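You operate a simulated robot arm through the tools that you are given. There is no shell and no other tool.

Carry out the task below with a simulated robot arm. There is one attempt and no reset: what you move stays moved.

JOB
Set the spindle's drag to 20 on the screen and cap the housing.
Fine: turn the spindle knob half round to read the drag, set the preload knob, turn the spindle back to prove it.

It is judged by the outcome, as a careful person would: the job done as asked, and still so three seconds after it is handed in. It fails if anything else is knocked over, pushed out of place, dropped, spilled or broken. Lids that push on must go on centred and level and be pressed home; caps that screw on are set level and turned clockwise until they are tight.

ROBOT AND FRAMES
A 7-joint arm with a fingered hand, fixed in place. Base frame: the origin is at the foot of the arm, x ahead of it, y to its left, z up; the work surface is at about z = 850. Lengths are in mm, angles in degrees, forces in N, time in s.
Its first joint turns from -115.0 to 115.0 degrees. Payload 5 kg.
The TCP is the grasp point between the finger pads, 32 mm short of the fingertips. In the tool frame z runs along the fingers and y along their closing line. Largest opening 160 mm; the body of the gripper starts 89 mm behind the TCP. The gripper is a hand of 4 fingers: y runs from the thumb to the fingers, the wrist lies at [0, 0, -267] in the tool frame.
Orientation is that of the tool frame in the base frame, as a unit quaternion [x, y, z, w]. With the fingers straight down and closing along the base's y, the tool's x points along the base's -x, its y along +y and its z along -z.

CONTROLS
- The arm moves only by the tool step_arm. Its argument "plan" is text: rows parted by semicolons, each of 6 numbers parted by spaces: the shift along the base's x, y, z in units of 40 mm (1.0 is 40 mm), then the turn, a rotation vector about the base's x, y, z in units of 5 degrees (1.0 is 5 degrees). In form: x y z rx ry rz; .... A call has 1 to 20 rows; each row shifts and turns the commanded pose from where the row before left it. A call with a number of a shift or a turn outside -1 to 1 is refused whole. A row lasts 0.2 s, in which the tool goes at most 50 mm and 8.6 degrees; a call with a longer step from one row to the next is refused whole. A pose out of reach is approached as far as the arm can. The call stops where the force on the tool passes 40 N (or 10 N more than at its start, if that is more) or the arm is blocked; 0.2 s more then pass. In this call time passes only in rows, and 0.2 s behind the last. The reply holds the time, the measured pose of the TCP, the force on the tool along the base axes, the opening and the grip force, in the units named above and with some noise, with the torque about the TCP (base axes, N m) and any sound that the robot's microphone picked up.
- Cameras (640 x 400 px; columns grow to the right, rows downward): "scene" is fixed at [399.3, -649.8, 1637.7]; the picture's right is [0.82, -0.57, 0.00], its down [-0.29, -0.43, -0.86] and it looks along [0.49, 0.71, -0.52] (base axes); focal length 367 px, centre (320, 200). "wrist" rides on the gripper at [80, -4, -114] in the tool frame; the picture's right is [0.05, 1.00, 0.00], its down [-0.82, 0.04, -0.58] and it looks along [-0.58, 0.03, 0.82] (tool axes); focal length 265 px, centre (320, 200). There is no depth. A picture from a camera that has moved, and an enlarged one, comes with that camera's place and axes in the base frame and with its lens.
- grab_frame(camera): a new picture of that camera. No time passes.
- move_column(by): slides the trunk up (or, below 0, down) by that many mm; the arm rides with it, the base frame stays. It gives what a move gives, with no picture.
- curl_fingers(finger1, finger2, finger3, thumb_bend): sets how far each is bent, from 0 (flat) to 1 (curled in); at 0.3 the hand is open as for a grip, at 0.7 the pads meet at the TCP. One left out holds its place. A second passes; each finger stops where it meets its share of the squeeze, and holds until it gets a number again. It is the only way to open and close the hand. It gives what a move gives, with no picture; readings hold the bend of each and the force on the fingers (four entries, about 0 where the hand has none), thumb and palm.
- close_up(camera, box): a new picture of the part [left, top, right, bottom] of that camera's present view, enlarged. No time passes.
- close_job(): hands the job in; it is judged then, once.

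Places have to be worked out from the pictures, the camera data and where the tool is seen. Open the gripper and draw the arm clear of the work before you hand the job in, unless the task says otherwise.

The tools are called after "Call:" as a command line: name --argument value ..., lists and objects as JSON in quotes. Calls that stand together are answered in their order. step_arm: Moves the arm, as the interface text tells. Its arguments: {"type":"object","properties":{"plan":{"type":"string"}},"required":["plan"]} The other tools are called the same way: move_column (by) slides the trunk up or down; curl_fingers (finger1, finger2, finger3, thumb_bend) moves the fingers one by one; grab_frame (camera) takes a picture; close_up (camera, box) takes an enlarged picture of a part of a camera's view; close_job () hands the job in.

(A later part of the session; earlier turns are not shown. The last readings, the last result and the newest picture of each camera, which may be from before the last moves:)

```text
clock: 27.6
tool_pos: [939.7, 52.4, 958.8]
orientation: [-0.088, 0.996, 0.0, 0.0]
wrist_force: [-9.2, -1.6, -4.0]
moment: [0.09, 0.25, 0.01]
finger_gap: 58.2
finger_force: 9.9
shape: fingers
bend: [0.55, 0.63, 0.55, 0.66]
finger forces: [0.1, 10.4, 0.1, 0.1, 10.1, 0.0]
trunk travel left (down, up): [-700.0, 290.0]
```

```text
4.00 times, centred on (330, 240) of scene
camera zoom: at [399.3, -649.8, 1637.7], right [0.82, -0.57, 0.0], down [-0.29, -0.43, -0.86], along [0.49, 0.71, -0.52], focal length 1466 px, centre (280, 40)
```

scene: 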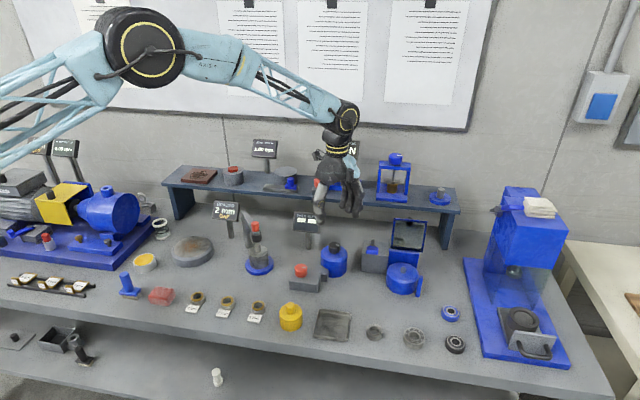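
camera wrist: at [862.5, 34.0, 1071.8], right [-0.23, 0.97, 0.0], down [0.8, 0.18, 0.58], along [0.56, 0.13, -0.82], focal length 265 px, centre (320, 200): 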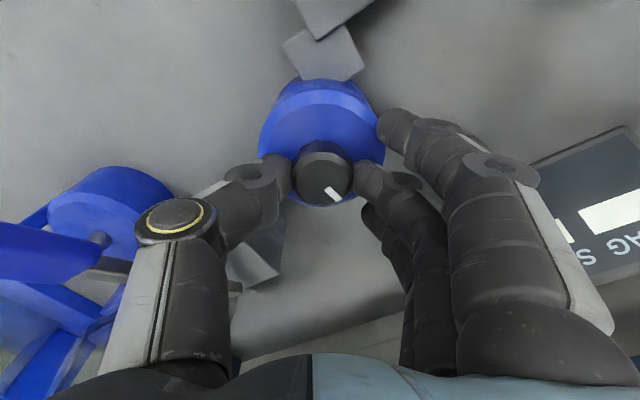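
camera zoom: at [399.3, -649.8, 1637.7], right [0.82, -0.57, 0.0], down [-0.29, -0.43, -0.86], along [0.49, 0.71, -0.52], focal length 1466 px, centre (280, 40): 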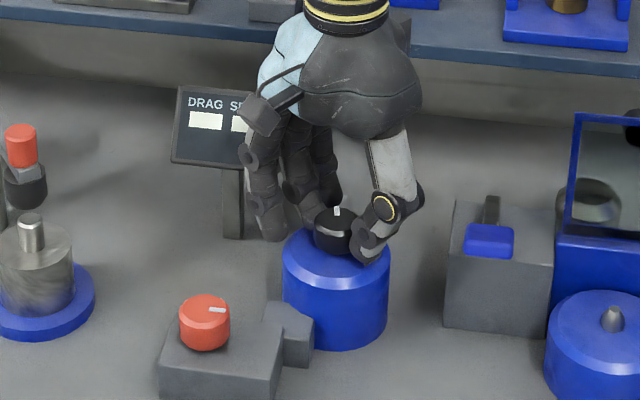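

The knob is still following, about 100° done. I'll continue the remaining 80° plus a bit, easing the tool −1.2 mm in x since it is pressing sideways.

Call:
step_arm --plan "-0.03 0 0 0 0 1; 0 0 0 0 0 1; 0 0 0 0 0 1; 0 0 0 0 0 1; 0 0 0 0 0 1; 0 0 0 0 0 1; 0 0 0 0 0 1; 0 0 0 0 0 1; 0 0 0 0 0 1; 0 0 0 0 0 1; 0 0 0 0 0 1; 0 0 0 0 0 1; 0 0 0 0 0 1; 0 0 0 0 0 1; 0 0 0 0 0 1; 0 0 0 0 0 1; 0 0 0 0 0 0.6"

Call:
grab_frame --camera "wrist"

Call:
close_up --camera "scene" --box '[285, 190, 375, 290]'

```text
clock: 31.2
tool_pos: [938.6, 54.6, 956.9]
orientation: [0.726, -0.688, 0.0, 0.0]
wrist_force: [-0.3, 8.8, -0.9]
moment: [0.19, 0.15, -0.03]
finger_gap: 57.7
finger_force: 10.5
shape: fingers
bend: [0.55, 0.63, 0.55, 0.66]
finger forces: [0.1, 10.4, 0.0, 0.0, 10.9, 0.1]
trunk travel left (down, up): [-700.0, 290.0]
```

```text
taken
camera wrist: at [948.1, -25.9, 1071.6], right [-0.99, -0.11, 0.0], down [-0.09, 0.81, 0.58], along [-0.06, 0.57, -0.82], focal length 265 px, centre (320, 200)
```

wrist: 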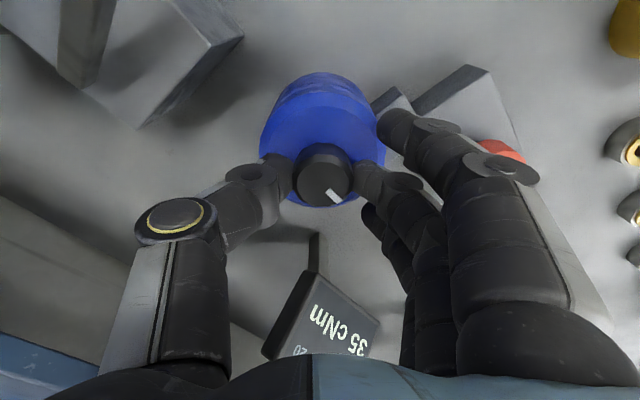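

```text
4.00 times, centred on (330, 240) of scene
camera zoom: at [399.3, -649.8, 1637.7], right [0.82, -0.57, 0.0], down [-0.29, -0.43, -0.86], along [0.49, 0.71, -0.52], focal length 1466 px, centre (280, 40)
```

zoom: 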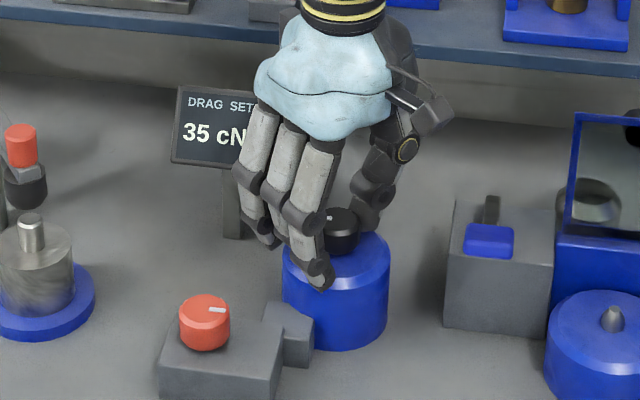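

The screen now reads 35 cNm, so the drag must come down to 20. I'll release the knob slightly, rise clear, then open fully and lift off.

Call:
curl_fingers --finger2 0.61 --thumb_bend 0.62

Call:
step_arm --plan "0 0 0.25 0 0 0; 0 0 0.25 0 0 0"

Call:
curl_fingers --finger1 0.5 --finger2 0.5 --finger3 0.5 --thumb_bend 0.5

Call:
step_arm --plan "0 0 0.9 0 0 0; 0 0 0.9 0 0 0"

Call:
close_up --camera "scene" --box '[280, 190, 360, 290]'

Call:
grab_frame --camera "wrist"

```text
clock: 32.2
tool_pos: [937.3, 54.8, 959.3]
orientation: [0.725, -0.688, 0.0, 0.0]
wrist_force: [0.1, -0.9, -0.5]
moment: [-0.03, 0.02, 0.01]
finger_gap: 59.7
finger_force: 0.0
shape: fingers
bend: [0.55, 0.61, 0.55, 0.62]
finger forces: [0.0, 0.5, 0.1, 0.0, 0.3, 0.0]
trunk travel left (down, up): [-700.0, 290.0]
```

```text
clock: 32.8
tool_pos: [938.6, 53.2, 978.7]
orientation: [0.725, -0.689, 0.0, 0.0]
wrist_force: [0.2, 0.0, 0.3]
moment: [0.0, -0.01, 0.02]
finger_gap: 59.6
finger_force: 0.0
shape: fingers
bend: [0.55, 0.61, 0.55, 0.62]
finger forces: [0.0, 0.0, 0.0, 0.1, 0.0, 0.0]
trunk travel left (down, up): [-700.0, 290.0]
```

```text
clock: 33.8
tool_pos: [937.4, 53.8, 978.8]
orientation: [0.726, -0.688, 0.001, 0.0]
wrist_force: [0.9, 0.6, 0.3]
moment: [0.01, -0.04, -0.03]
finger_gap: 90.4
finger_force: 0.0
shape: fingers
bend: [0.5, 0.5, 0.5, 0.5]
finger forces: [0.0, 0.0, 0.0, 0.0, 0.1, 0.0]
trunk travel left (down, up): [-700.0, 290.0]
```

```text
clock: 34.4
tool_pos: [938.8, 54.3, 1051.0]
orientation: [0.725, -0.688, 0.0, -0.001]
wrist_force: [0.7, 1.0, -0.5]
moment: [0.01, -0.01, -0.01]
finger_gap: 90.3
finger_force: 0.0
shape: fingers
bend: [0.5, 0.5, 0.5, 0.5]
finger forces: [0.0, 0.0, 0.1, 0.0, 0.0, 0.0]
trunk travel left (down, up): [-700.0, 290.0]
```

```text
4.00 times, centred on (320, 240) of scene
camera zoom: at [399.3, -649.8, 1637.7], right [0.82, -0.57, 0.0], down [-0.29, -0.43, -0.86], along [0.49, 0.71, -0.52], focal length 1466 px, centre (320, 40)
```

zoom: 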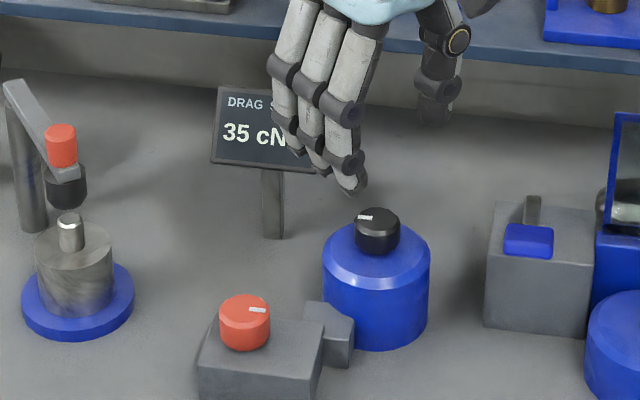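

```text
taken
camera wrist: at [948.4, -25.8, 1163.8], right [-0.99, -0.1, 0.0], down [-0.08, 0.81, 0.58], along [-0.06, 0.57, -0.82], focal length 265 px, centre (320, 200)
```

wrist: 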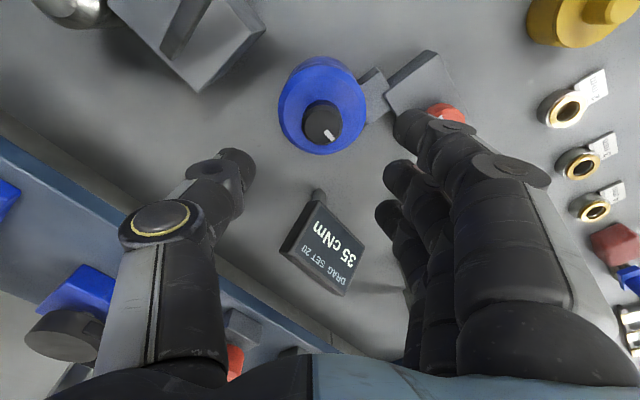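

The pointer is now a half-turn from where it started and the screen reads 35 cNm. Next I'll move above the red preload knob at about (820, 53), turning the wrist back to yaw 0 on the way.

Call:
step_arm --plan "-0.156 0 0 0 0 -0.98; -0.156 0 0 0 0 -0.98; -0.156 0 0 0 0 -0.98; -0.156 0 0 0 0 -0.98; -0.156 0 0 0 0 -0.98; -0.156 0 0 0 0 -0.98; -0.156 0 0 0 0 -0.98; -0.156 0 0 0 0 -0.98; -0.156 0 0 0 0 -0.98; -0.156 0 0 0 0 -0.98; -0.156 0 0 0 0 -0.98; -0.156 0 0 0 0 -0.98; -0.156 0 0 0 0 -0.98; -0.156 0 0 0 0 -0.98; -0.156 0 0 0 0 -0.98; -0.156 0 0 0 0 -0.98; -0.156 0 0 0 0 -0.98; -0.156 0 0 0 0 -0.98; -0.156 0 0 0 0 -0.96"

Call:
grab_frame --camera "wrist"

Call:
close_up --camera "wrist" --box '[260, 45, 380, 165]'

Call:
close_up --camera "scene" --box '[260, 170, 360, 300]'

```text
clock: 38.4
tool_pos: [821.5, 53.9, 1048.4]
orientation: [0.0, 1.0, 0.0, 0.0]
wrist_force: [0.0, -0.8, 0.5]
moment: [0.0, 0.0, 0.03]
finger_gap: 90.7
finger_force: 0.1
shape: fingers
bend: [0.5, 0.5, 0.5, 0.5]
finger forces: [0.1, 0.1, 0.1, 0.1, 0.1, 0.0]
trunk travel left (down, up): [-700.0, 290.0]
```

```text
taken
camera wrist: at [741.7, 48.9, 1163.4], right [-0.05, 1.0, 0.0], down [0.82, 0.04, 0.58], along [0.58, 0.03, -0.82], focal length 265 px, centre (320, 200)
```

wrist: 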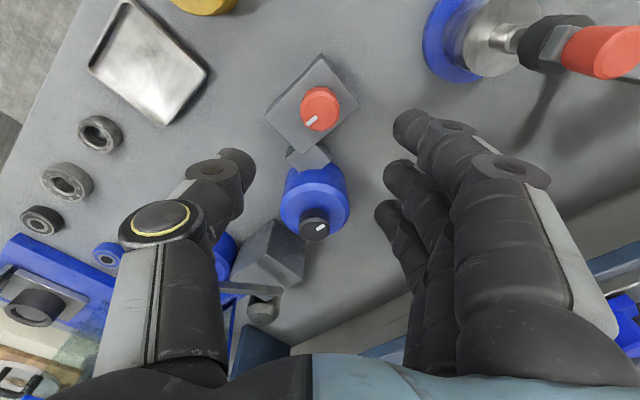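

```text
3.33 times, centred on (320, 105) of wrist
camera zoom: at [741.7, 48.9, 1163.4], right [-0.05, 1.0, 0.0], down [0.82, 0.04, 0.58], along [0.58, 0.03, -0.82], focal length 885 px, centre (320, 517)
```

zoom: 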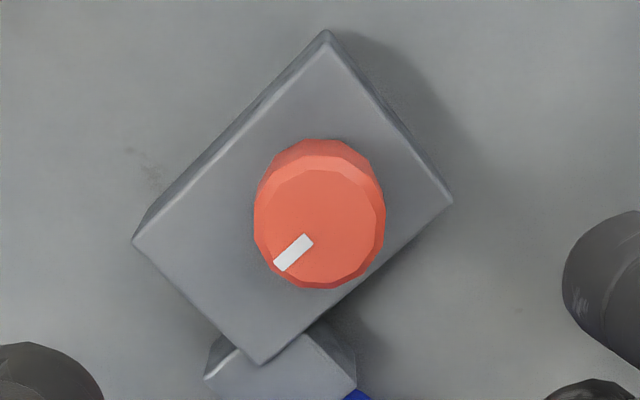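

```text
3.08 times, centred on (310, 235) of scene
camera zoom: at [399.3, -649.8, 1637.7], right [0.82, -0.57, 0.0], down [-0.29, -0.43, -0.86], along [0.49, 0.71, -0.52], focal length 1128 px, centre (351, 92)
```

zoom: 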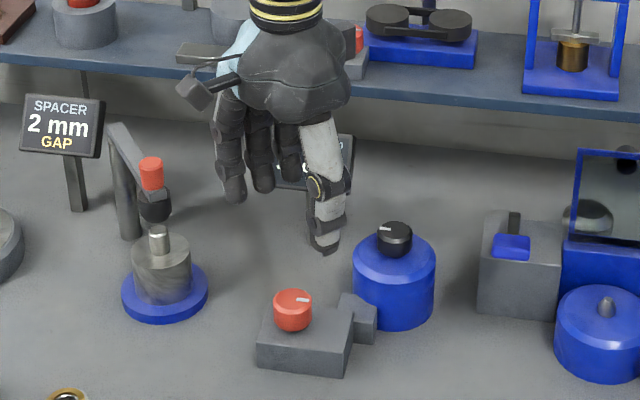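

The red knob's top centre works out at about (818.3, 53.2, 913), and the block top is near z 889. I'll shift −3.4 mm in x, descend to TCP z ≈ 945 and close to 0.6 around it before the last bit.

Call:
step_arm --plan "-0.085 0 -0.65 0 0 0; 0 0 -0.65 0 0 0; 0 0 -0.65 0 0 0; 0 0 -0.65 0 0 0"

Call:
curl_fingers --finger1 0.55 --finger2 0.59 --finger3 0.55 --thumb_bend 0.59

Call:
close_up --camera "wrist" --box '[220, 50, 420, 230]'

Call:
close_up --camera "scene" --box '[260, 200, 340, 300]'

```text
clock: 39.4
tool_pos: [819.2, 54.0, 947.9]
orientation: [0.0, 1.0, 0.0, 0.0]
wrist_force: [-0.6, 0.1, -0.7]
moment: [0.02, -0.01, 0.01]
finger_gap: 90.5
finger_force: 0.1
shape: fingers
bend: [0.5, 0.5, 0.5, 0.5]
finger forces: [0.1, 0.1, 0.0, 0.0, 0.0, 0.0]
trunk travel left (down, up): [-700.0, 290.0]
```

```text
clock: 40.4
tool_pos: [817.6, 53.2, 947.8]
orientation: [0.0, 1.0, 0.001, 0.0]
wrist_force: [-0.1, -0.1, 0.0]
moment: [0.0, -0.02, 0.01]
finger_gap: 65.3
finger_force: 0.0
shape: fingers
bend: [0.55, 0.59, 0.55, 0.59]
finger forces: [0.0, 0.0, 0.1, 0.0, 0.1, 0.1]
trunk travel left (down, up): [-700.0, 290.0]
```

```text
2.22 times, centred on (320, 140) of wrist
camera zoom: at [739.1, 48.6, 1060.6], right [-0.05, 1.0, 0.0], down [0.82, 0.04, 0.58], along [0.58, 0.03, -0.82], focal length 590 px, centre (320, 333)
```

zoom: 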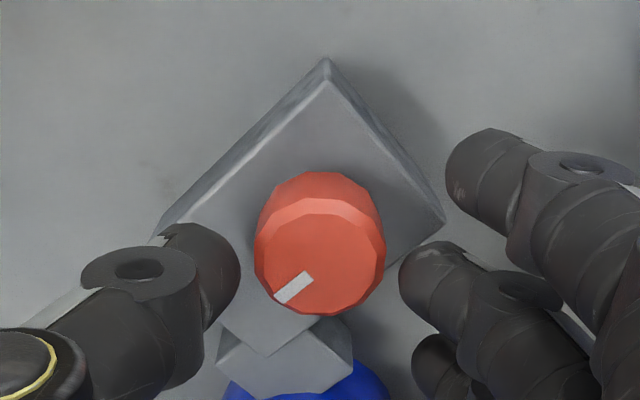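

```text
4.00 times, centred on (300, 250) of scene
camera zoom: at [399.3, -649.8, 1637.7], right [0.82, -0.57, 0.0], down [-0.29, -0.43, -0.86], along [0.49, 0.71, -0.52], focal length 1466 px, centre (400, 0)
```

zoom: 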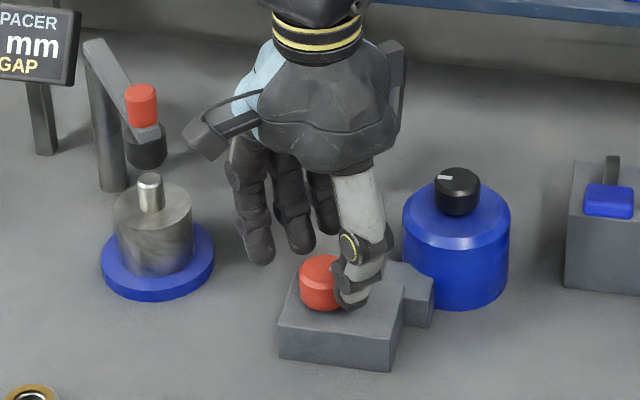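

The fingers are evenly placed around the red knob. I'll go down 14 mm in small steps and then squeeze.

Call:
step_arm --plan "0 0 -0.18 0 0 0; 0 0 -0.17 0 0 0"

Call:
curl_fingers --finger2 0.7 --thumb_bend 0.7

Call:
close_up --camera "wrist" --box '[220, 50, 420, 230]'

Call:
close_up --camera "scene" --box '[260, 200, 340, 300]'

```text
clock: 41.0
tool_pos: [818.6, 54.5, 932.1]
orientation: [0.0, 1.0, 0.0, 0.0]
wrist_force: [0.6, -0.9, 0.0]
moment: [0.02, 0.02, 0.04]
finger_gap: 64.9
finger_force: 0.0
shape: fingers
bend: [0.55, 0.59, 0.55, 0.59]
finger forces: [0.0, 0.1, 0.0, 0.0, 0.0, 0.0]
trunk travel left (down, up): [-700.0, 290.0]
```

```text
clock: 42.0
tool_pos: [818.7, 52.9, 930.7]
orientation: [0.0, 1.0, 0.0, 0.0]
wrist_force: [1.2, -4.8, -6.2]
moment: [0.01, -0.01, 0.0]
finger_gap: 59.3
finger_force: 10.8
shape: fingers
bend: [0.55, 0.62, 0.55, 0.65]
finger forces: [0.1, 8.7, 0.0, 0.0, 13.5, 0.1]
trunk travel left (down, up): [-700.0, 290.0]
```

```text
2.22 times, centred on (320, 140) of wrist
camera zoom: at [739.2, 48.1, 1045.3], right [-0.05, 1.0, 0.0], down [0.82, 0.04, 0.58], along [0.58, 0.03, -0.82], focal length 590 px, centre (320, 333)
```

zoom: 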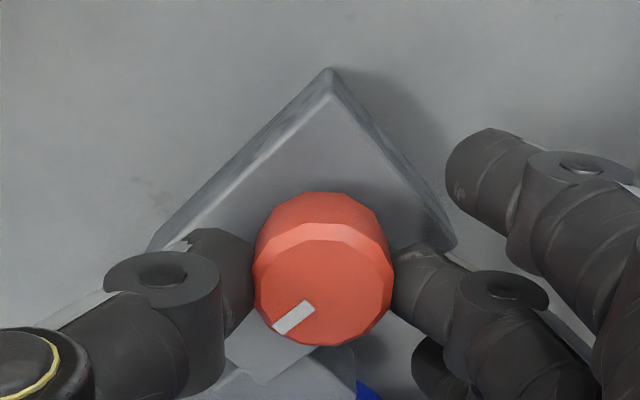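

```text
4.00 times, centred on (300, 250) of scene
camera zoom: at [399.3, -649.8, 1637.7], right [0.82, -0.57, 0.0], down [-0.29, -0.43, -0.86], along [0.49, 0.71, -0.52], focal length 1466 px, centre (400, 0)
```

zoom: 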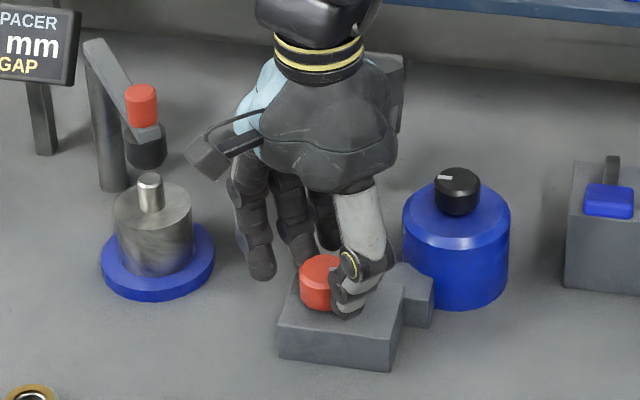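

The red knob is gripped firmly. I'll turn it 40° counter-clockwise (loosening) as a trial, then see whether it followed and what the screen does.

Call:
step_arm --plan "0 0 0 0 0 1; 0 0 0 0 0 1; 0 0 0 0 0 1; 0 0 0 0 0 1; 0 0 0 0 0 1; 0 0 0 0 0 1; 0 0 0 0 0 1; 0 0 0 0 0 1"

Call:
grab_frame --camera "wrist"

Call:
close_up --camera "scene" --box '[260, 200, 340, 300]'

```text
clock: 43.8
tool_pos: [818.6, 53.3, 932.6]
orientation: [-0.343, 0.939, 0.001, -0.001]
wrist_force: [4.8, -1.2, -9.8]
moment: [0.02, -0.02, 0.02]
finger_gap: 59.4
finger_force: 11.0
shape: fingers
bend: [0.55, 0.62, 0.55, 0.65]
finger forces: [0.0, 8.6, 0.0, 0.0, 12.1, 0.1]
trunk travel left (down, up): [-700.0, 290.0]
```

```text
taken
camera wrist: at [760.5, -1.7, 1045.7], right [-0.68, 0.73, 0.0], down [0.6, 0.56, 0.58], along [0.42, 0.39, -0.82], focal length 265 px, centre (320, 200)
```

wrist: 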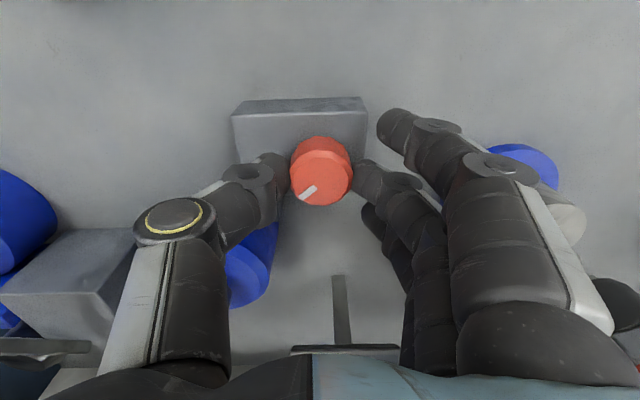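

```text
4.00 times, centred on (300, 250) of scene
camera zoom: at [399.3, -649.8, 1637.7], right [0.82, -0.57, 0.0], down [-0.29, -0.43, -0.86], along [0.49, 0.71, -0.52], focal length 1466 px, centre (400, 0)
```

zoom: 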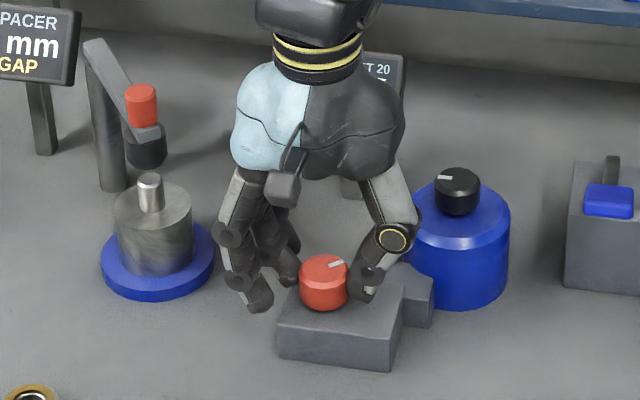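

The knob turned with the hand. The screen is hidden behind the hand, so I'll release, lift off and read it.

Call:
curl_fingers --finger2 0.59 --thumb_bend 0.59

Call:
step_arm --plan "0 0 0.5 0 0 0; 0 0 0.8 0 0 0; 0 0 0.8 0 0 0; 0 0 0.8 0 0 0"

Call:
grab_frame --camera "wrist"

Call:
close_up --camera "scene" --box '[260, 180, 360, 300]'

```text
clock: 44.8
tool_pos: [816.9, 53.9, 933.9]
orientation: [-0.342, 0.94, 0.0, 0.0]
wrist_force: [0.6, 0.5, -1.5]
moment: [0.0, 0.0, -0.01]
finger_gap: 64.2
finger_force: 0.0
shape: fingers
bend: [0.55, 0.59, 0.55, 0.59]
finger forces: [0.0, 0.0, 0.1, 0.0, 0.1, 0.0]
trunk travel left (down, up): [-700.0, 290.0]
```

```text
clock: 45.8
tool_pos: [817.2, 54.7, 1048.0]
orientation: [-0.341, 0.94, 0.0, 0.0]
wrist_force: [0.3, 0.1, 0.1]
moment: [0.04, 0.0, 0.03]
finger_gap: 64.1
finger_force: 0.1
shape: fingers
bend: [0.55, 0.59, 0.55, 0.59]
finger forces: [0.1, 0.0, 0.0, 0.0, 0.0, 0.1]
trunk travel left (down, up): [-700.0, 290.0]
```

```text
taken
camera wrist: at [759.8, -1.3, 1161.1], right [-0.68, 0.73, 0.0], down [0.6, 0.56, 0.58], along [0.42, 0.39, -0.82], focal length 265 px, centre (320, 200)
```

wrist: 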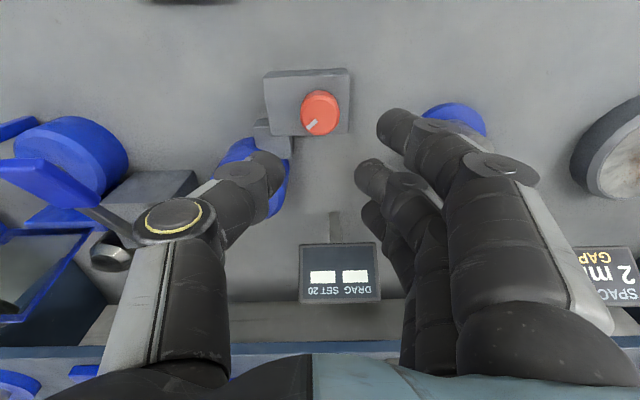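

```text
3.33 times, centred on (310, 240) of scene
camera zoom: at [399.3, -649.8, 1637.7], right [0.82, -0.57, 0.0], down [-0.29, -0.43, -0.86], along [0.49, 0.71, -0.52], focal length 1222 px, centre (353, 67)
```

zoom: 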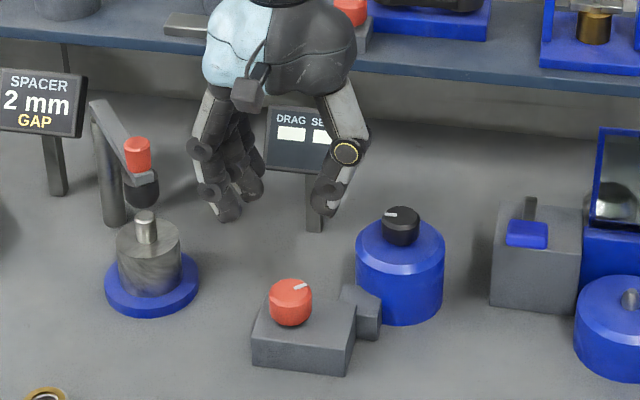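

The screen blanked after the adjustment, so I need another half-turn of the spindle to read it. I'll move back over the black knob at yaw 90° for the return stroke.

Call:
step_arm --plan "0.299 -0.02 0 0 0 1; 0.299 0 0 0 0 1; 0.299 0 0 0 0 1; 0.299 0 0 0 0 1; 0.299 0 0 0 0 1; 0.299 0 0 0 0 1; 0.299 0 0 0 0 1; 0.299 0 0 0 0 1; 0.299 0 0 0 0 1; 0.299 0 0 0 0 1; 0 0 -0.9 0 0 0; 0 0 -0.9 0 0 0"

Call:
close_up --camera "wrist" --box '[220, 50, 420, 230]'

Call:
close_up --camera "scene" --box '[285, 190, 385, 290]'

```text
clock: 48.4
tool_pos: [936.9, 51.3, 975.8]
orientation: [0.708, -0.706, 0.0, 0.0]
wrist_force: [0.2, -0.3, -0.1]
moment: [-0.02, -0.02, 0.04]
finger_gap: 64.2
finger_force: 0.1
shape: fingers
bend: [0.55, 0.59, 0.55, 0.59]
finger forces: [0.0, 0.0, 0.1, 0.0, 0.1, 0.0]
trunk travel left (down, up): [-700.0, 290.0]
```

```text
2.22 times, centred on (320, 140) of wrist
camera zoom: at [943.4, -28.4, 1088.8], right [-1.0, -0.05, 0.0], down [-0.04, 0.82, 0.58], along [-0.03, 0.58, -0.82], focal length 590 px, centre (320, 333)
```

zoom: 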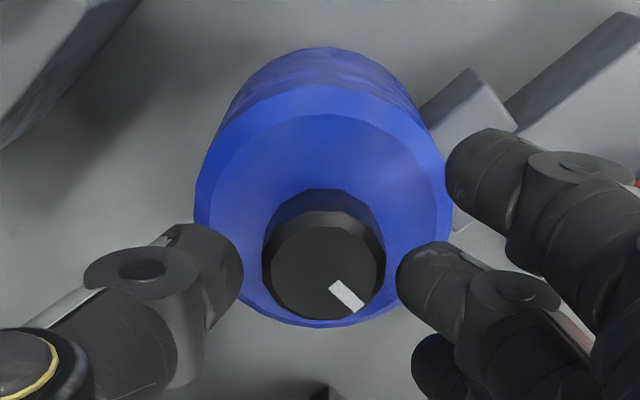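

```text
4.00 times, centred on (335, 240) of scene
camera zoom: at [399.3, -649.8, 1637.7], right [0.82, -0.57, 0.0], down [-0.29, -0.43, -0.86], along [0.49, 0.71, -0.52], focal length 1466 px, centre (260, 40)
```

zoom: 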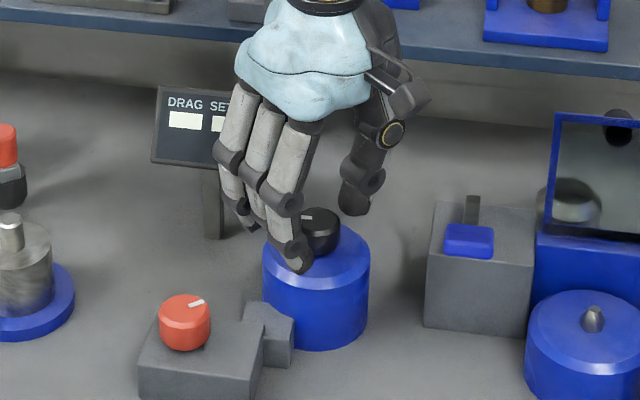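

The knob is within about 1 mm of centre between the fingers. I'll shift −1.2 mm in x, descend 16 mm and grip.

Call:
step_arm --plan "-0.03 0.02 -0.2 0 0 0; 0 0 -0.2 0 0 0"

Call:
curl_fingers --finger2 0.7 --thumb_bend 0.7

Call:
step_arm --plan "0 0 0 0 0 -1; 0 0 0 0 0 -1; 0 0 0 0 0 -1; 0 0 0 0 0 -1; 0 0 0 0 0 -1; 0 0 0 0 0 -1"

Call:
grab_frame --camera "wrist"

Call:
close_up --camera "scene" --box '[285, 190, 385, 290]'

```text
clock: 49.0
tool_pos: [936.6, 52.8, 959.6]
orientation: [-0.707, 0.708, -0.001, 0.0]
wrist_force: [-0.1, -0.4, 0.3]
moment: [0.0, 0.01, 0.02]
finger_gap: 64.6
finger_force: 0.1
shape: fingers
bend: [0.55, 0.59, 0.55, 0.59]
finger forces: [0.0, 0.1, 0.0, 0.0, 0.1, 0.0]
trunk travel left (down, up): [-700.0, 290.0]
```

```text
clock: 50.0
tool_pos: [937.9, 52.7, 959.7]
orientation: [0.707, -0.707, 0.0, 0.001]
wrist_force: [4.3, -0.7, -6.2]
moment: [-0.02, 0.03, 0.0]
finger_gap: 59.1
finger_force: 10.7
shape: fingers
bend: [0.55, 0.63, 0.55, 0.65]
finger forces: [0.1, 8.4, 0.0, 0.0, 12.9, 0.0]
trunk travel left (down, up): [-700.0, 290.0]
```

```text
clock: 51.4
tool_pos: [936.8, 54.1, 960.6]
orientation: [-0.5, 0.866, 0.0, 0.001]
wrist_force: [5.7, 3.0, -12.0]
moment: [0.12, 0.0, 0.04]
finger_gap: 59.3
finger_force: 9.9
shape: fingers
bend: [0.55, 0.63, 0.55, 0.65]
finger forces: [0.0, 8.1, 0.1, 0.0, 11.9, 0.1]
trunk travel left (down, up): [-700.0, 290.0]
```

```text
taken
camera wrist: at [901.5, -19.3, 1073.2], right [-0.89, 0.46, 0.0], down [0.37, 0.73, 0.58], along [0.26, 0.51, -0.82], focal length 265 px, centre (320, 200)
```

wrist: 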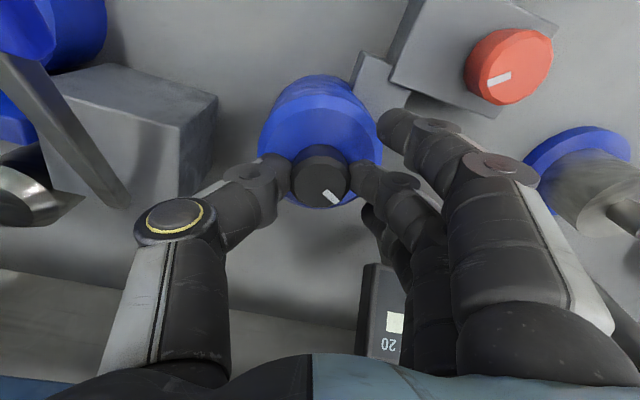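

```text
4.00 times, centred on (335, 240) of scene
camera zoom: at [399.3, -649.8, 1637.7], right [0.82, -0.57, 0.0], down [-0.29, -0.43, -0.86], along [0.49, 0.71, -0.52], focal length 1466 px, centre (260, 40)
```

zoom: 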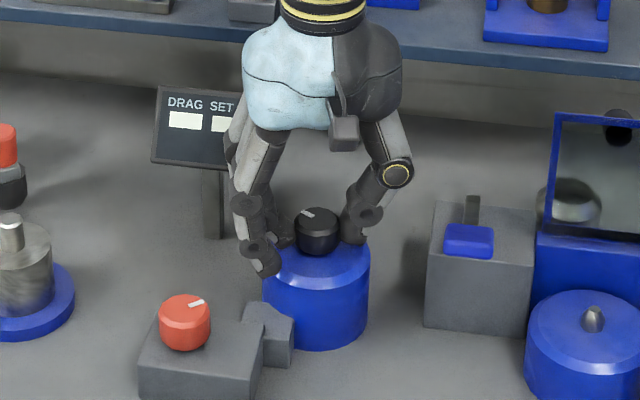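

The knob is following clockwise. I'll finish the remaining 150° of the return stroke, stopping partway to stay within the row limit.

Call:
step_arm --plan "0 0 0 0 0 -1; 0 0 0 0 0 -1; 0 0 0 0 0 -1; 0 0 0 0 0 -1; 0 0 0 0 0 -1; 0 0 0 0 0 -1; 0 0 0 0 0 -1; 0 0 0 0 0 -1; 0 0 0 0 0 -1; 0 0 0 0 0 -1; 0 0 0 0 0 -1; 0 0 0 0 0 -1; 0 0 0 0 0 -1; 0 0 0 0 0 -1; 0 0 0 0 0 -1"

Call:
step_arm --plan "0 0 0 0 0 -1; 0 0 0 0 0 -1; 0 0 0 0 0 -1; 0 0 0 0 0 -1; 0 0 0 0 0 -1; 0 0 0 0 0 -1; 0 0 0 0 0 -1; 0 0 0 0 0 -1; 0 0 0 0 0 -1; 0 0 0 0 0 -1; 0 0 0 0 0 -1; 0 0 0 0 0 -1; 0 0 0 0 0 -1; 0 0 0 0 0 -1; 0 0 0 0 0 -1; 0 0 0 0 0 -0.6"

Call:
grab_frame --camera "wrist"

Call:
close_up --camera "scene" --box '[285, 190, 385, 290]'

```text
clock: 54.6
tool_pos: [936.0, 53.6, 960.0]
orientation: [0.132, 0.991, 0.0, -0.001]
wrist_force: [1.6, -2.7, -10.5]
moment: [0.0, -0.04, 0.02]
finger_gap: 58.7
finger_force: 9.7
shape: fingers
bend: [0.55, 0.62, 0.55, 0.66]
finger forces: [0.1, 8.5, 0.0, 0.0, 10.5, 0.0]
trunk travel left (down, up): [-700.0, 290.0]
```

```text
clock: 58.0
tool_pos: [937.3, 54.5, 960.9]
orientation: [0.726, 0.688, 0.0, -0.001]
wrist_force: [-4.0, -2.0, -8.5]
moment: [-0.06, 0.02, -0.02]
finger_gap: 58.5
finger_force: 10.0
shape: fingers
bend: [0.55, 0.62, 0.55, 0.66]
finger forces: [0.0, 8.2, 0.1, 0.0, 11.7, 0.1]
trunk travel left (down, up): [-700.0, 290.0]
```

```text
taken
camera wrist: at [937.9, 133.4, 1073.4], right [1.0, 0.0, 0.0], down [0.0, -0.82, 0.58], along [0.0, -0.58, -0.82], focal length 265 px, centre (320, 200)
```

wrist: 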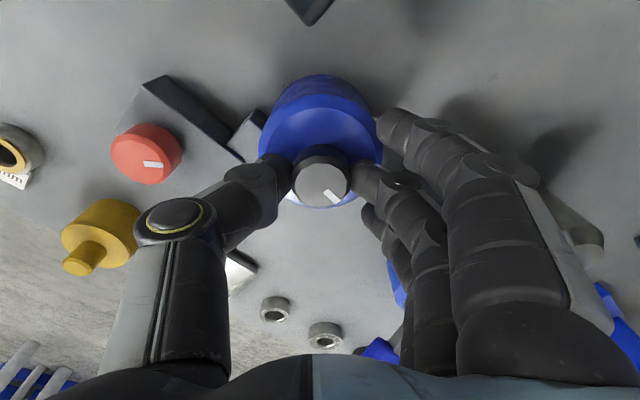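

```text
4.00 times, centred on (335, 240) of scene
camera zoom: at [399.3, -649.8, 1637.7], right [0.82, -0.57, 0.0], down [-0.29, -0.43, -0.86], along [0.49, 0.71, -0.52], focal length 1466 px, centre (260, 40)
```

zoom: 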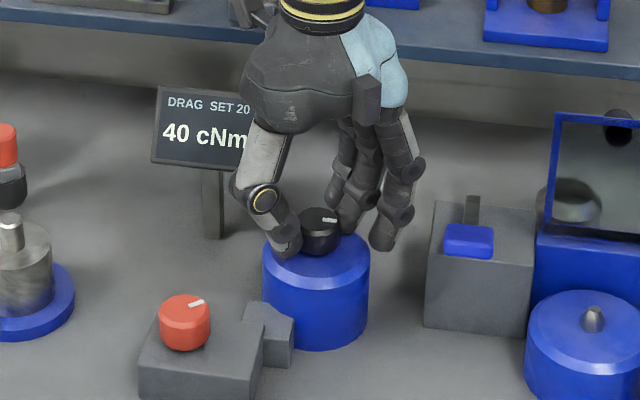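

It now reads 40 cNm, so 40° counter-clockwise raised it by 5. That is about 8° per cNm and clockwise lowers it, so I need roughly 160° clockwise. I'll release, lift, and go back over the red knob while winding the wrist to +75°.

Call:
curl_fingers --finger2 0.6 --thumb_bend 0.61

Call:
step_arm --plan "0 0 0.3 0 0 0; 0 0 0.6 0 0 0; 0 0 0.7 0 0 0; 0 0 0.65 0 0 0; -0.2 0 0 0 0 1; -0.2 0 0 0 0 1; -0.2 0 0 0 0 1; -0.2 0 0 0 0 1; -0.2 0 0 0 0 1; -0.2 0 0 0 0 1; -0.2 0 0 0 0 1; -0.2 0 0 0 0 1; -0.2 0 0 0 0 1; -0.2 0 0 0 0 1; -0.2 0 0 0 0 1; -0.2 0 0 0 0 1; -0.2 0 0 0 0 1; -0.2 0 0 0 0 1; -0.18 0 0 0 0 1"

Call:
step_arm --plan "0 0 0 0 0 1; 0 0 0 0 0 1; 0 0 0 0 0 1; 0 0 0 0 0 1; 0 0 0 0 0 1; 0 0 0 0 0 1; 0 0 0 0 0 1; 0 0 0 0 0 1; 0 0 0 0 0 1; 0 0 0 0 0 1; 0 0 0 0 0 1; 0 0 0 0 0 1; 0 0 0 0 0 1; 0 0 0 0 0 1; 0 0 0 0 0 1; 0 0 0 0 0 1; 0 0 0 0 0 1; 0 0 0 0 0 1; 0 0 0 0 0 0.6"

Call:
grab_frame --camera "wrist"

Call:
grab_frame --camera "scene"

```text
clock: 59.0
tool_pos: [936.3, 53.5, 961.1]
orientation: [0.725, 0.689, -0.001, 0.001]
wrist_force: [-0.3, 0.7, 0.9]
moment: [-0.02, -0.02, 0.02]
finger_gap: 61.5
finger_force: 0.0
shape: fingers
bend: [0.55, 0.6, 0.55, 0.61]
finger forces: [0.0, 0.1, 0.0, 0.0, 0.0, 0.0]
trunk travel left (down, up): [-700.0, 290.0]
```

```text
clock: 63.0
tool_pos: [817.9, 52.9, 1051.3]
orientation: [0.156, 0.988, 0.001, 0.0]
wrist_force: [-0.1, -1.0, 0.0]
moment: [0.0, -0.02, -0.01]
finger_gap: 61.4
finger_force: 0.1
shape: fingers
bend: [0.55, 0.6, 0.55, 0.61]
finger forces: [0.0, 0.0, 0.0, 0.1, 0.0, 0.0]
trunk travel left (down, up): [-700.0, 290.0]
```

```text
clock: 67.0
tool_pos: [817.5, 54.9, 1050.3]
orientation: [-0.609, 0.793, 0.0, 0.001]
wrist_force: [0.2, -0.9, -0.4]
moment: [-0.03, 0.0, 0.02]
finger_gap: 61.3
finger_force: 0.0
shape: fingers
bend: [0.55, 0.6, 0.55, 0.61]
finger forces: [0.0, 0.0, 0.0, 0.0, 0.1, 0.0]
trunk travel left (down, up): [-700.0, 290.0]
```

```text
taken
camera wrist: at [801.6, -25.9, 1164.1], right [-0.98, 0.21, 0.0], down [0.17, 0.8, 0.58], along [0.12, 0.56, -0.82], focal length 265 px, centre (320, 200)
```

wrist: 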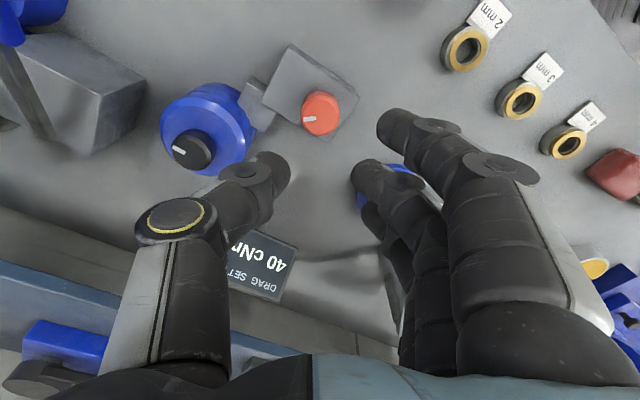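

```text
taken
```

scene: 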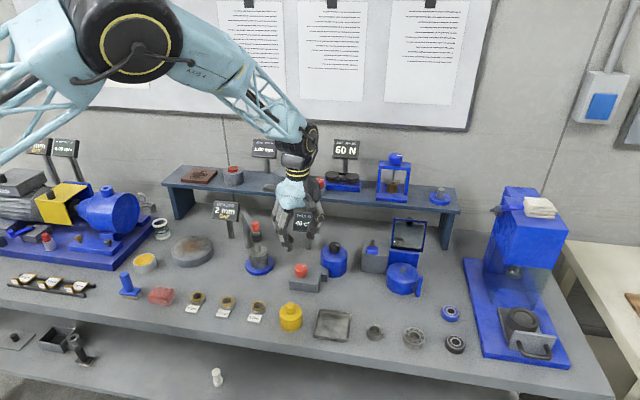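

I'm over the red knob at yaw 75°, centred within a millimetre. I'll descend to the earlier gripping height, squeeze, and start the clockwise turn.

Call:
step_arm --plan "0 0.015 -0.7 0 0 0; 0 0 -0.7 0 0 0; 0 0 -0.7 0 0 0; 0 0 -0.5 0 0 0; 0 0 -0.2 0 0 0; 0 0 -0.16 0 0 0"

Call:
curl_fingers --finger2 0.7 --thumb_bend 0.7

Call:
close_up --camera "wrist" --box '[220, 50, 420, 230]'

Call:
close_up --camera "scene" --box '[260, 200, 340, 300]'

```text
clock: 68.4
tool_pos: [816.6, 53.1, 932.0]
orientation: [-0.609, 0.793, 0.0, 0.0]
wrist_force: [1.1, -0.1, 1.1]
moment: [-0.02, -0.01, -0.01]
finger_gap: 61.4
finger_force: 0.4
shape: fingers
bend: [0.55, 0.6, 0.55, 0.61]
finger forces: [0.0, 0.1, 0.0, 0.0, 1.0, 0.0]
trunk travel left (down, up): [-700.0, 290.0]
```

```text
clock: 69.4
tool_pos: [817.5, 53.2, 931.6]
orientation: [-0.609, 0.793, 0.0, 0.0]
wrist_force: [4.9, -0.7, -6.1]
moment: [0.02, -0.02, 0.01]
finger_gap: 59.4
finger_force: 10.5
shape: fingers
bend: [0.55, 0.62, 0.55, 0.65]
finger forces: [0.0, 8.7, 0.0, 0.0, 13.6, 0.0]
trunk travel left (down, up): [-700.0, 290.0]
```

```text
2.22 times, centred on (320, 140) of wrist
camera zoom: at [801.5, -26.3, 1045.5], right [-0.98, 0.21, 0.0], down [0.17, 0.8, 0.58], along [0.12, 0.56, -0.82], focal length 590 px, centre (320, 333)
```

zoom: 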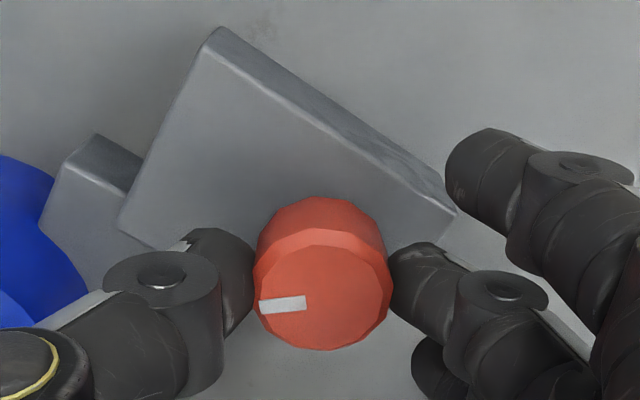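

```text
4.00 times, centred on (300, 250) of scene
camera zoom: at [399.3, -649.8, 1637.7], right [0.82, -0.57, 0.0], down [-0.29, -0.43, -0.86], along [0.49, 0.71, -0.52], focal length 1466 px, centre (400, 0)
```

zoom: 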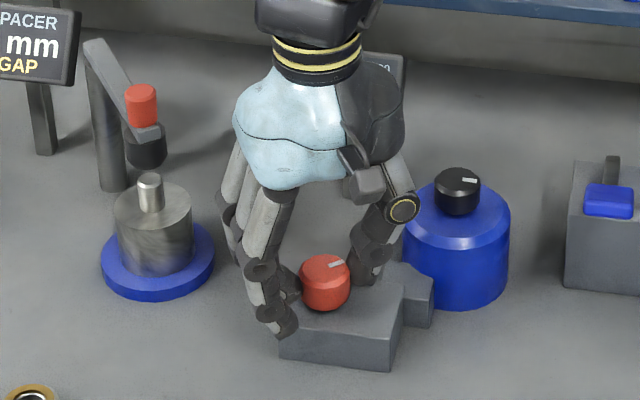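

The grip is good. I'll turn 160° clockwise in two strokes of 80° without letting go.

Call:
step_arm --plan "0 0 0 0 0 -1; 0 0 0 0 0 -1; 0 0 0 0 0 -1; 0 0 0 0 0 -1; 0 0 0 0 0 -1; 0 0 0 0 0 -1; 0 0 0 0 0 -1; 0 0 0 0 0 -1; 0 0 0 0 0 -1; 0 0 0 0 0 -1; 0 0 0 0 0 -1; 0 0 0 0 0 -1; 0 0 0 0 0 -1; 0 0 0 0 0 -1; 0 0 0 0 0 -1; 0 0 0 0 0 -1"

Call:
close_up --camera "wrist" --box '[220, 50, 420, 230]'

Call:
step_arm --plan "0 0 0 0 0 -1; 0 0 0 0 0 -1; 0 0 0 0 0 -1; 0 0 0 0 0 -1; 0 0 0 0 0 -1; 0 0 0 0 0 -1; 0 0 0 0 0 -1; 0 0 0 0 0 -1; 0 0 0 0 0 -1; 0 0 0 0 0 -1; 0 0 0 0 0 -1; 0 0 0 0 0 -1; 0 0 0 0 0 -1; 0 0 0 0 0 -1; 0 0 0 0 0 -1; 0 0 0 0 0 -1"

Call:
close_up --camera "wrist" --box '[220, 50, 420, 230]'

Call:
close_up --camera "scene" --box '[260, 200, 340, 300]'

```text
clock: 72.8
tool_pos: [816.0, 52.2, 931.9]
orientation: [0.045, 0.999, 0.0, 0.0]
wrist_force: [-1.9, -6.7, 0.0]
moment: [-0.12, 0.03, 0.04]
finger_gap: 59.8
finger_force: 11.5
shape: fingers
bend: [0.55, 0.63, 0.55, 0.65]
finger forces: [0.1, 8.1, 0.0, 0.0, 15.2, 0.0]
trunk travel left (down, up): [-700.0, 290.0]
```

```text
2.22 times, centred on (320, 140) of wrist
camera zoom: at [737.6, 55.8, 1045.0], right [0.04, 1.0, 0.0], down [0.82, -0.03, 0.58], along [0.58, -0.02, -0.82], focal length 590 px, centre (320, 333)
```

zoom: 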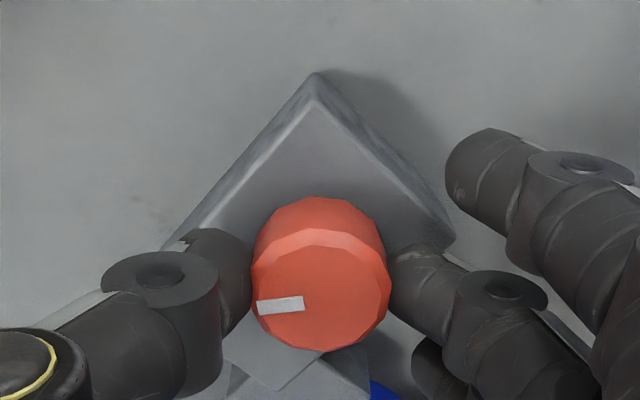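

```text
clock: 76.2
tool_pos: [816.5, 52.1, 932.2]
orientation: [0.676, 0.737, 0.0, 0.0]
wrist_force: [-3.7, -3.5, -9.2]
moment: [-0.05, 0.04, 0.03]
finger_gap: 60.0
finger_force: 10.5
shape: fingers
bend: [0.55, 0.63, 0.55, 0.65]
finger forces: [0.1, 8.6, 0.0, 0.0, 12.6, 0.0]
trunk travel left (down, up): [-700.0, 290.0]
```

```text
2.22 times, centred on (320, 140) of wrist
camera zoom: at [807.1, 132.6, 1045.6], right [0.99, 0.14, 0.0], down [0.11, -0.81, 0.58], along [0.08, -0.57, -0.82], focal length 590 px, centre (320, 333)
```

zoom: 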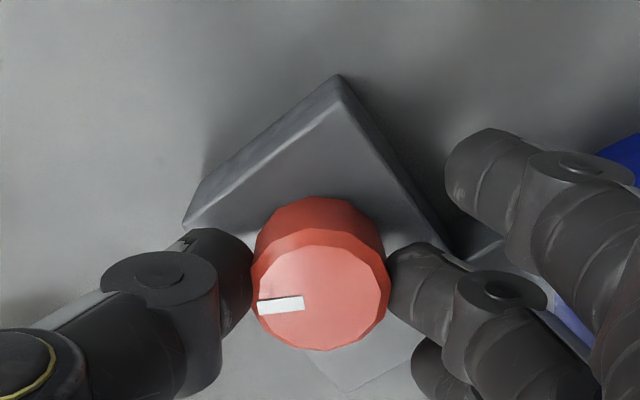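

```text
4.00 times, centred on (300, 250) of scene
camera zoom: at [399.3, -649.8, 1637.7], right [0.82, -0.57, 0.0], down [-0.29, -0.43, -0.86], along [0.49, 0.71, -0.52], focal length 1466 px, centre (400, 0)
```

zoom: 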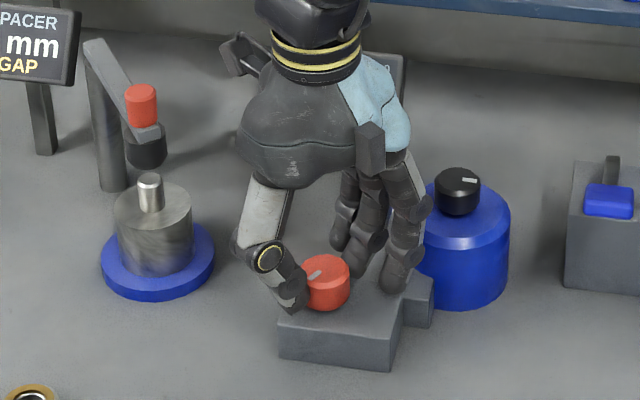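

The pointer stayed fixed relative to the hand, so the full 160° went in. Now I'll release, lift, and go back to the spindle knob at yaw −90° to measure again.

Call:
curl_fingers --finger2 0.59 --thumb_bend 0.6

Call:
step_arm --plan "0 0 0.4 0 0 0; 0 0 0.7 0 0 0; 0 0 0.7 0 0 0; 0.75 -0.02 0 0 0 -0.5; 0.75 0 0 0 0 -0.5; 0.75 0 0 0 0 0; 0.75 0 0 0 0 0; 0 0 -0.4 0 0 0; 0 0 -0.3 0 0 0"

Call:
close_up --camera "wrist" --box '[220, 50, 420, 230]'

Call:
close_up --camera "scene" --box '[285, 190, 385, 290]'

```text
clock: 77.2
tool_pos: [815.7, 54.0, 933.7]
orientation: [0.676, 0.737, 0.0, 0.0]
wrist_force: [-0.3, -0.4, -0.4]
moment: [-0.01, 0.0, -0.01]
finger_gap: 63.3
finger_force: 0.0
shape: fingers
bend: [0.55, 0.59, 0.55, 0.6]
finger forces: [0.0, 0.0, 0.1, 0.0, 0.1, 0.0]
trunk travel left (down, up): [-700.0, 290.0]
```

```text
clock: 79.2
tool_pos: [935.8, 53.7, 976.2]
orientation: [0.707, 0.707, 0.0, 0.001]
wrist_force: [0.2, 0.0, 0.9]
moment: [0.01, -0.02, 0.02]
finger_gap: 63.1
finger_force: 0.1
shape: fingers
bend: [0.55, 0.59, 0.55, 0.6]
finger forces: [0.1, 0.1, 0.0, 0.1, 0.0, 0.0]
trunk travel left (down, up): [-700.0, 290.0]
```

```text
2.22 times, centred on (320, 140) of wrist
camera zoom: at [933.2, 133.1, 1090.2], right [1.0, 0.05, 0.0], down [0.04, -0.82, 0.58], along [0.03, -0.58, -0.82], focal length 590 px, centre (320, 333)
```

zoom: 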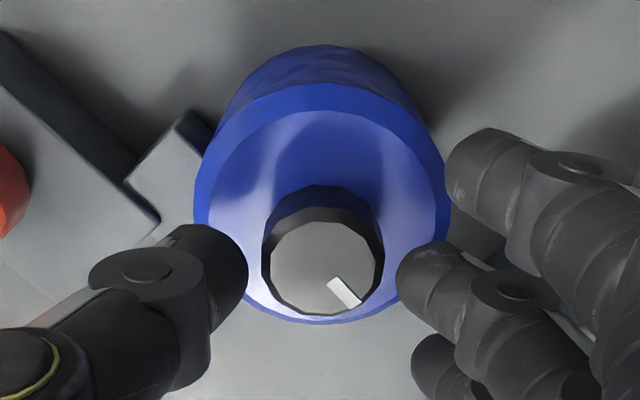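

```text
4.00 times, centred on (335, 240) of scene
camera zoom: at [399.3, -649.8, 1637.7], right [0.82, -0.57, 0.0], down [-0.29, -0.43, -0.86], along [0.49, 0.71, -0.52], focal length 1466 px, centre (260, 40)
```

zoom: 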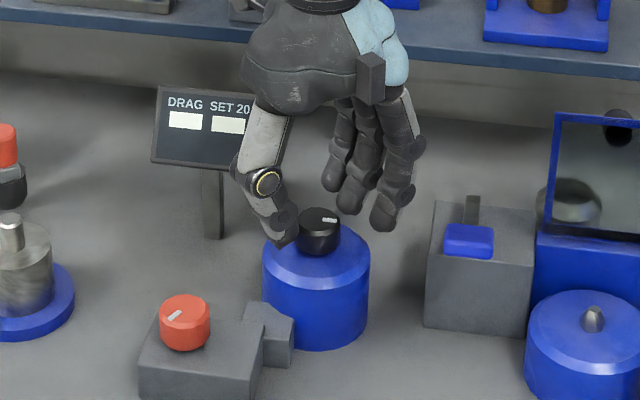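

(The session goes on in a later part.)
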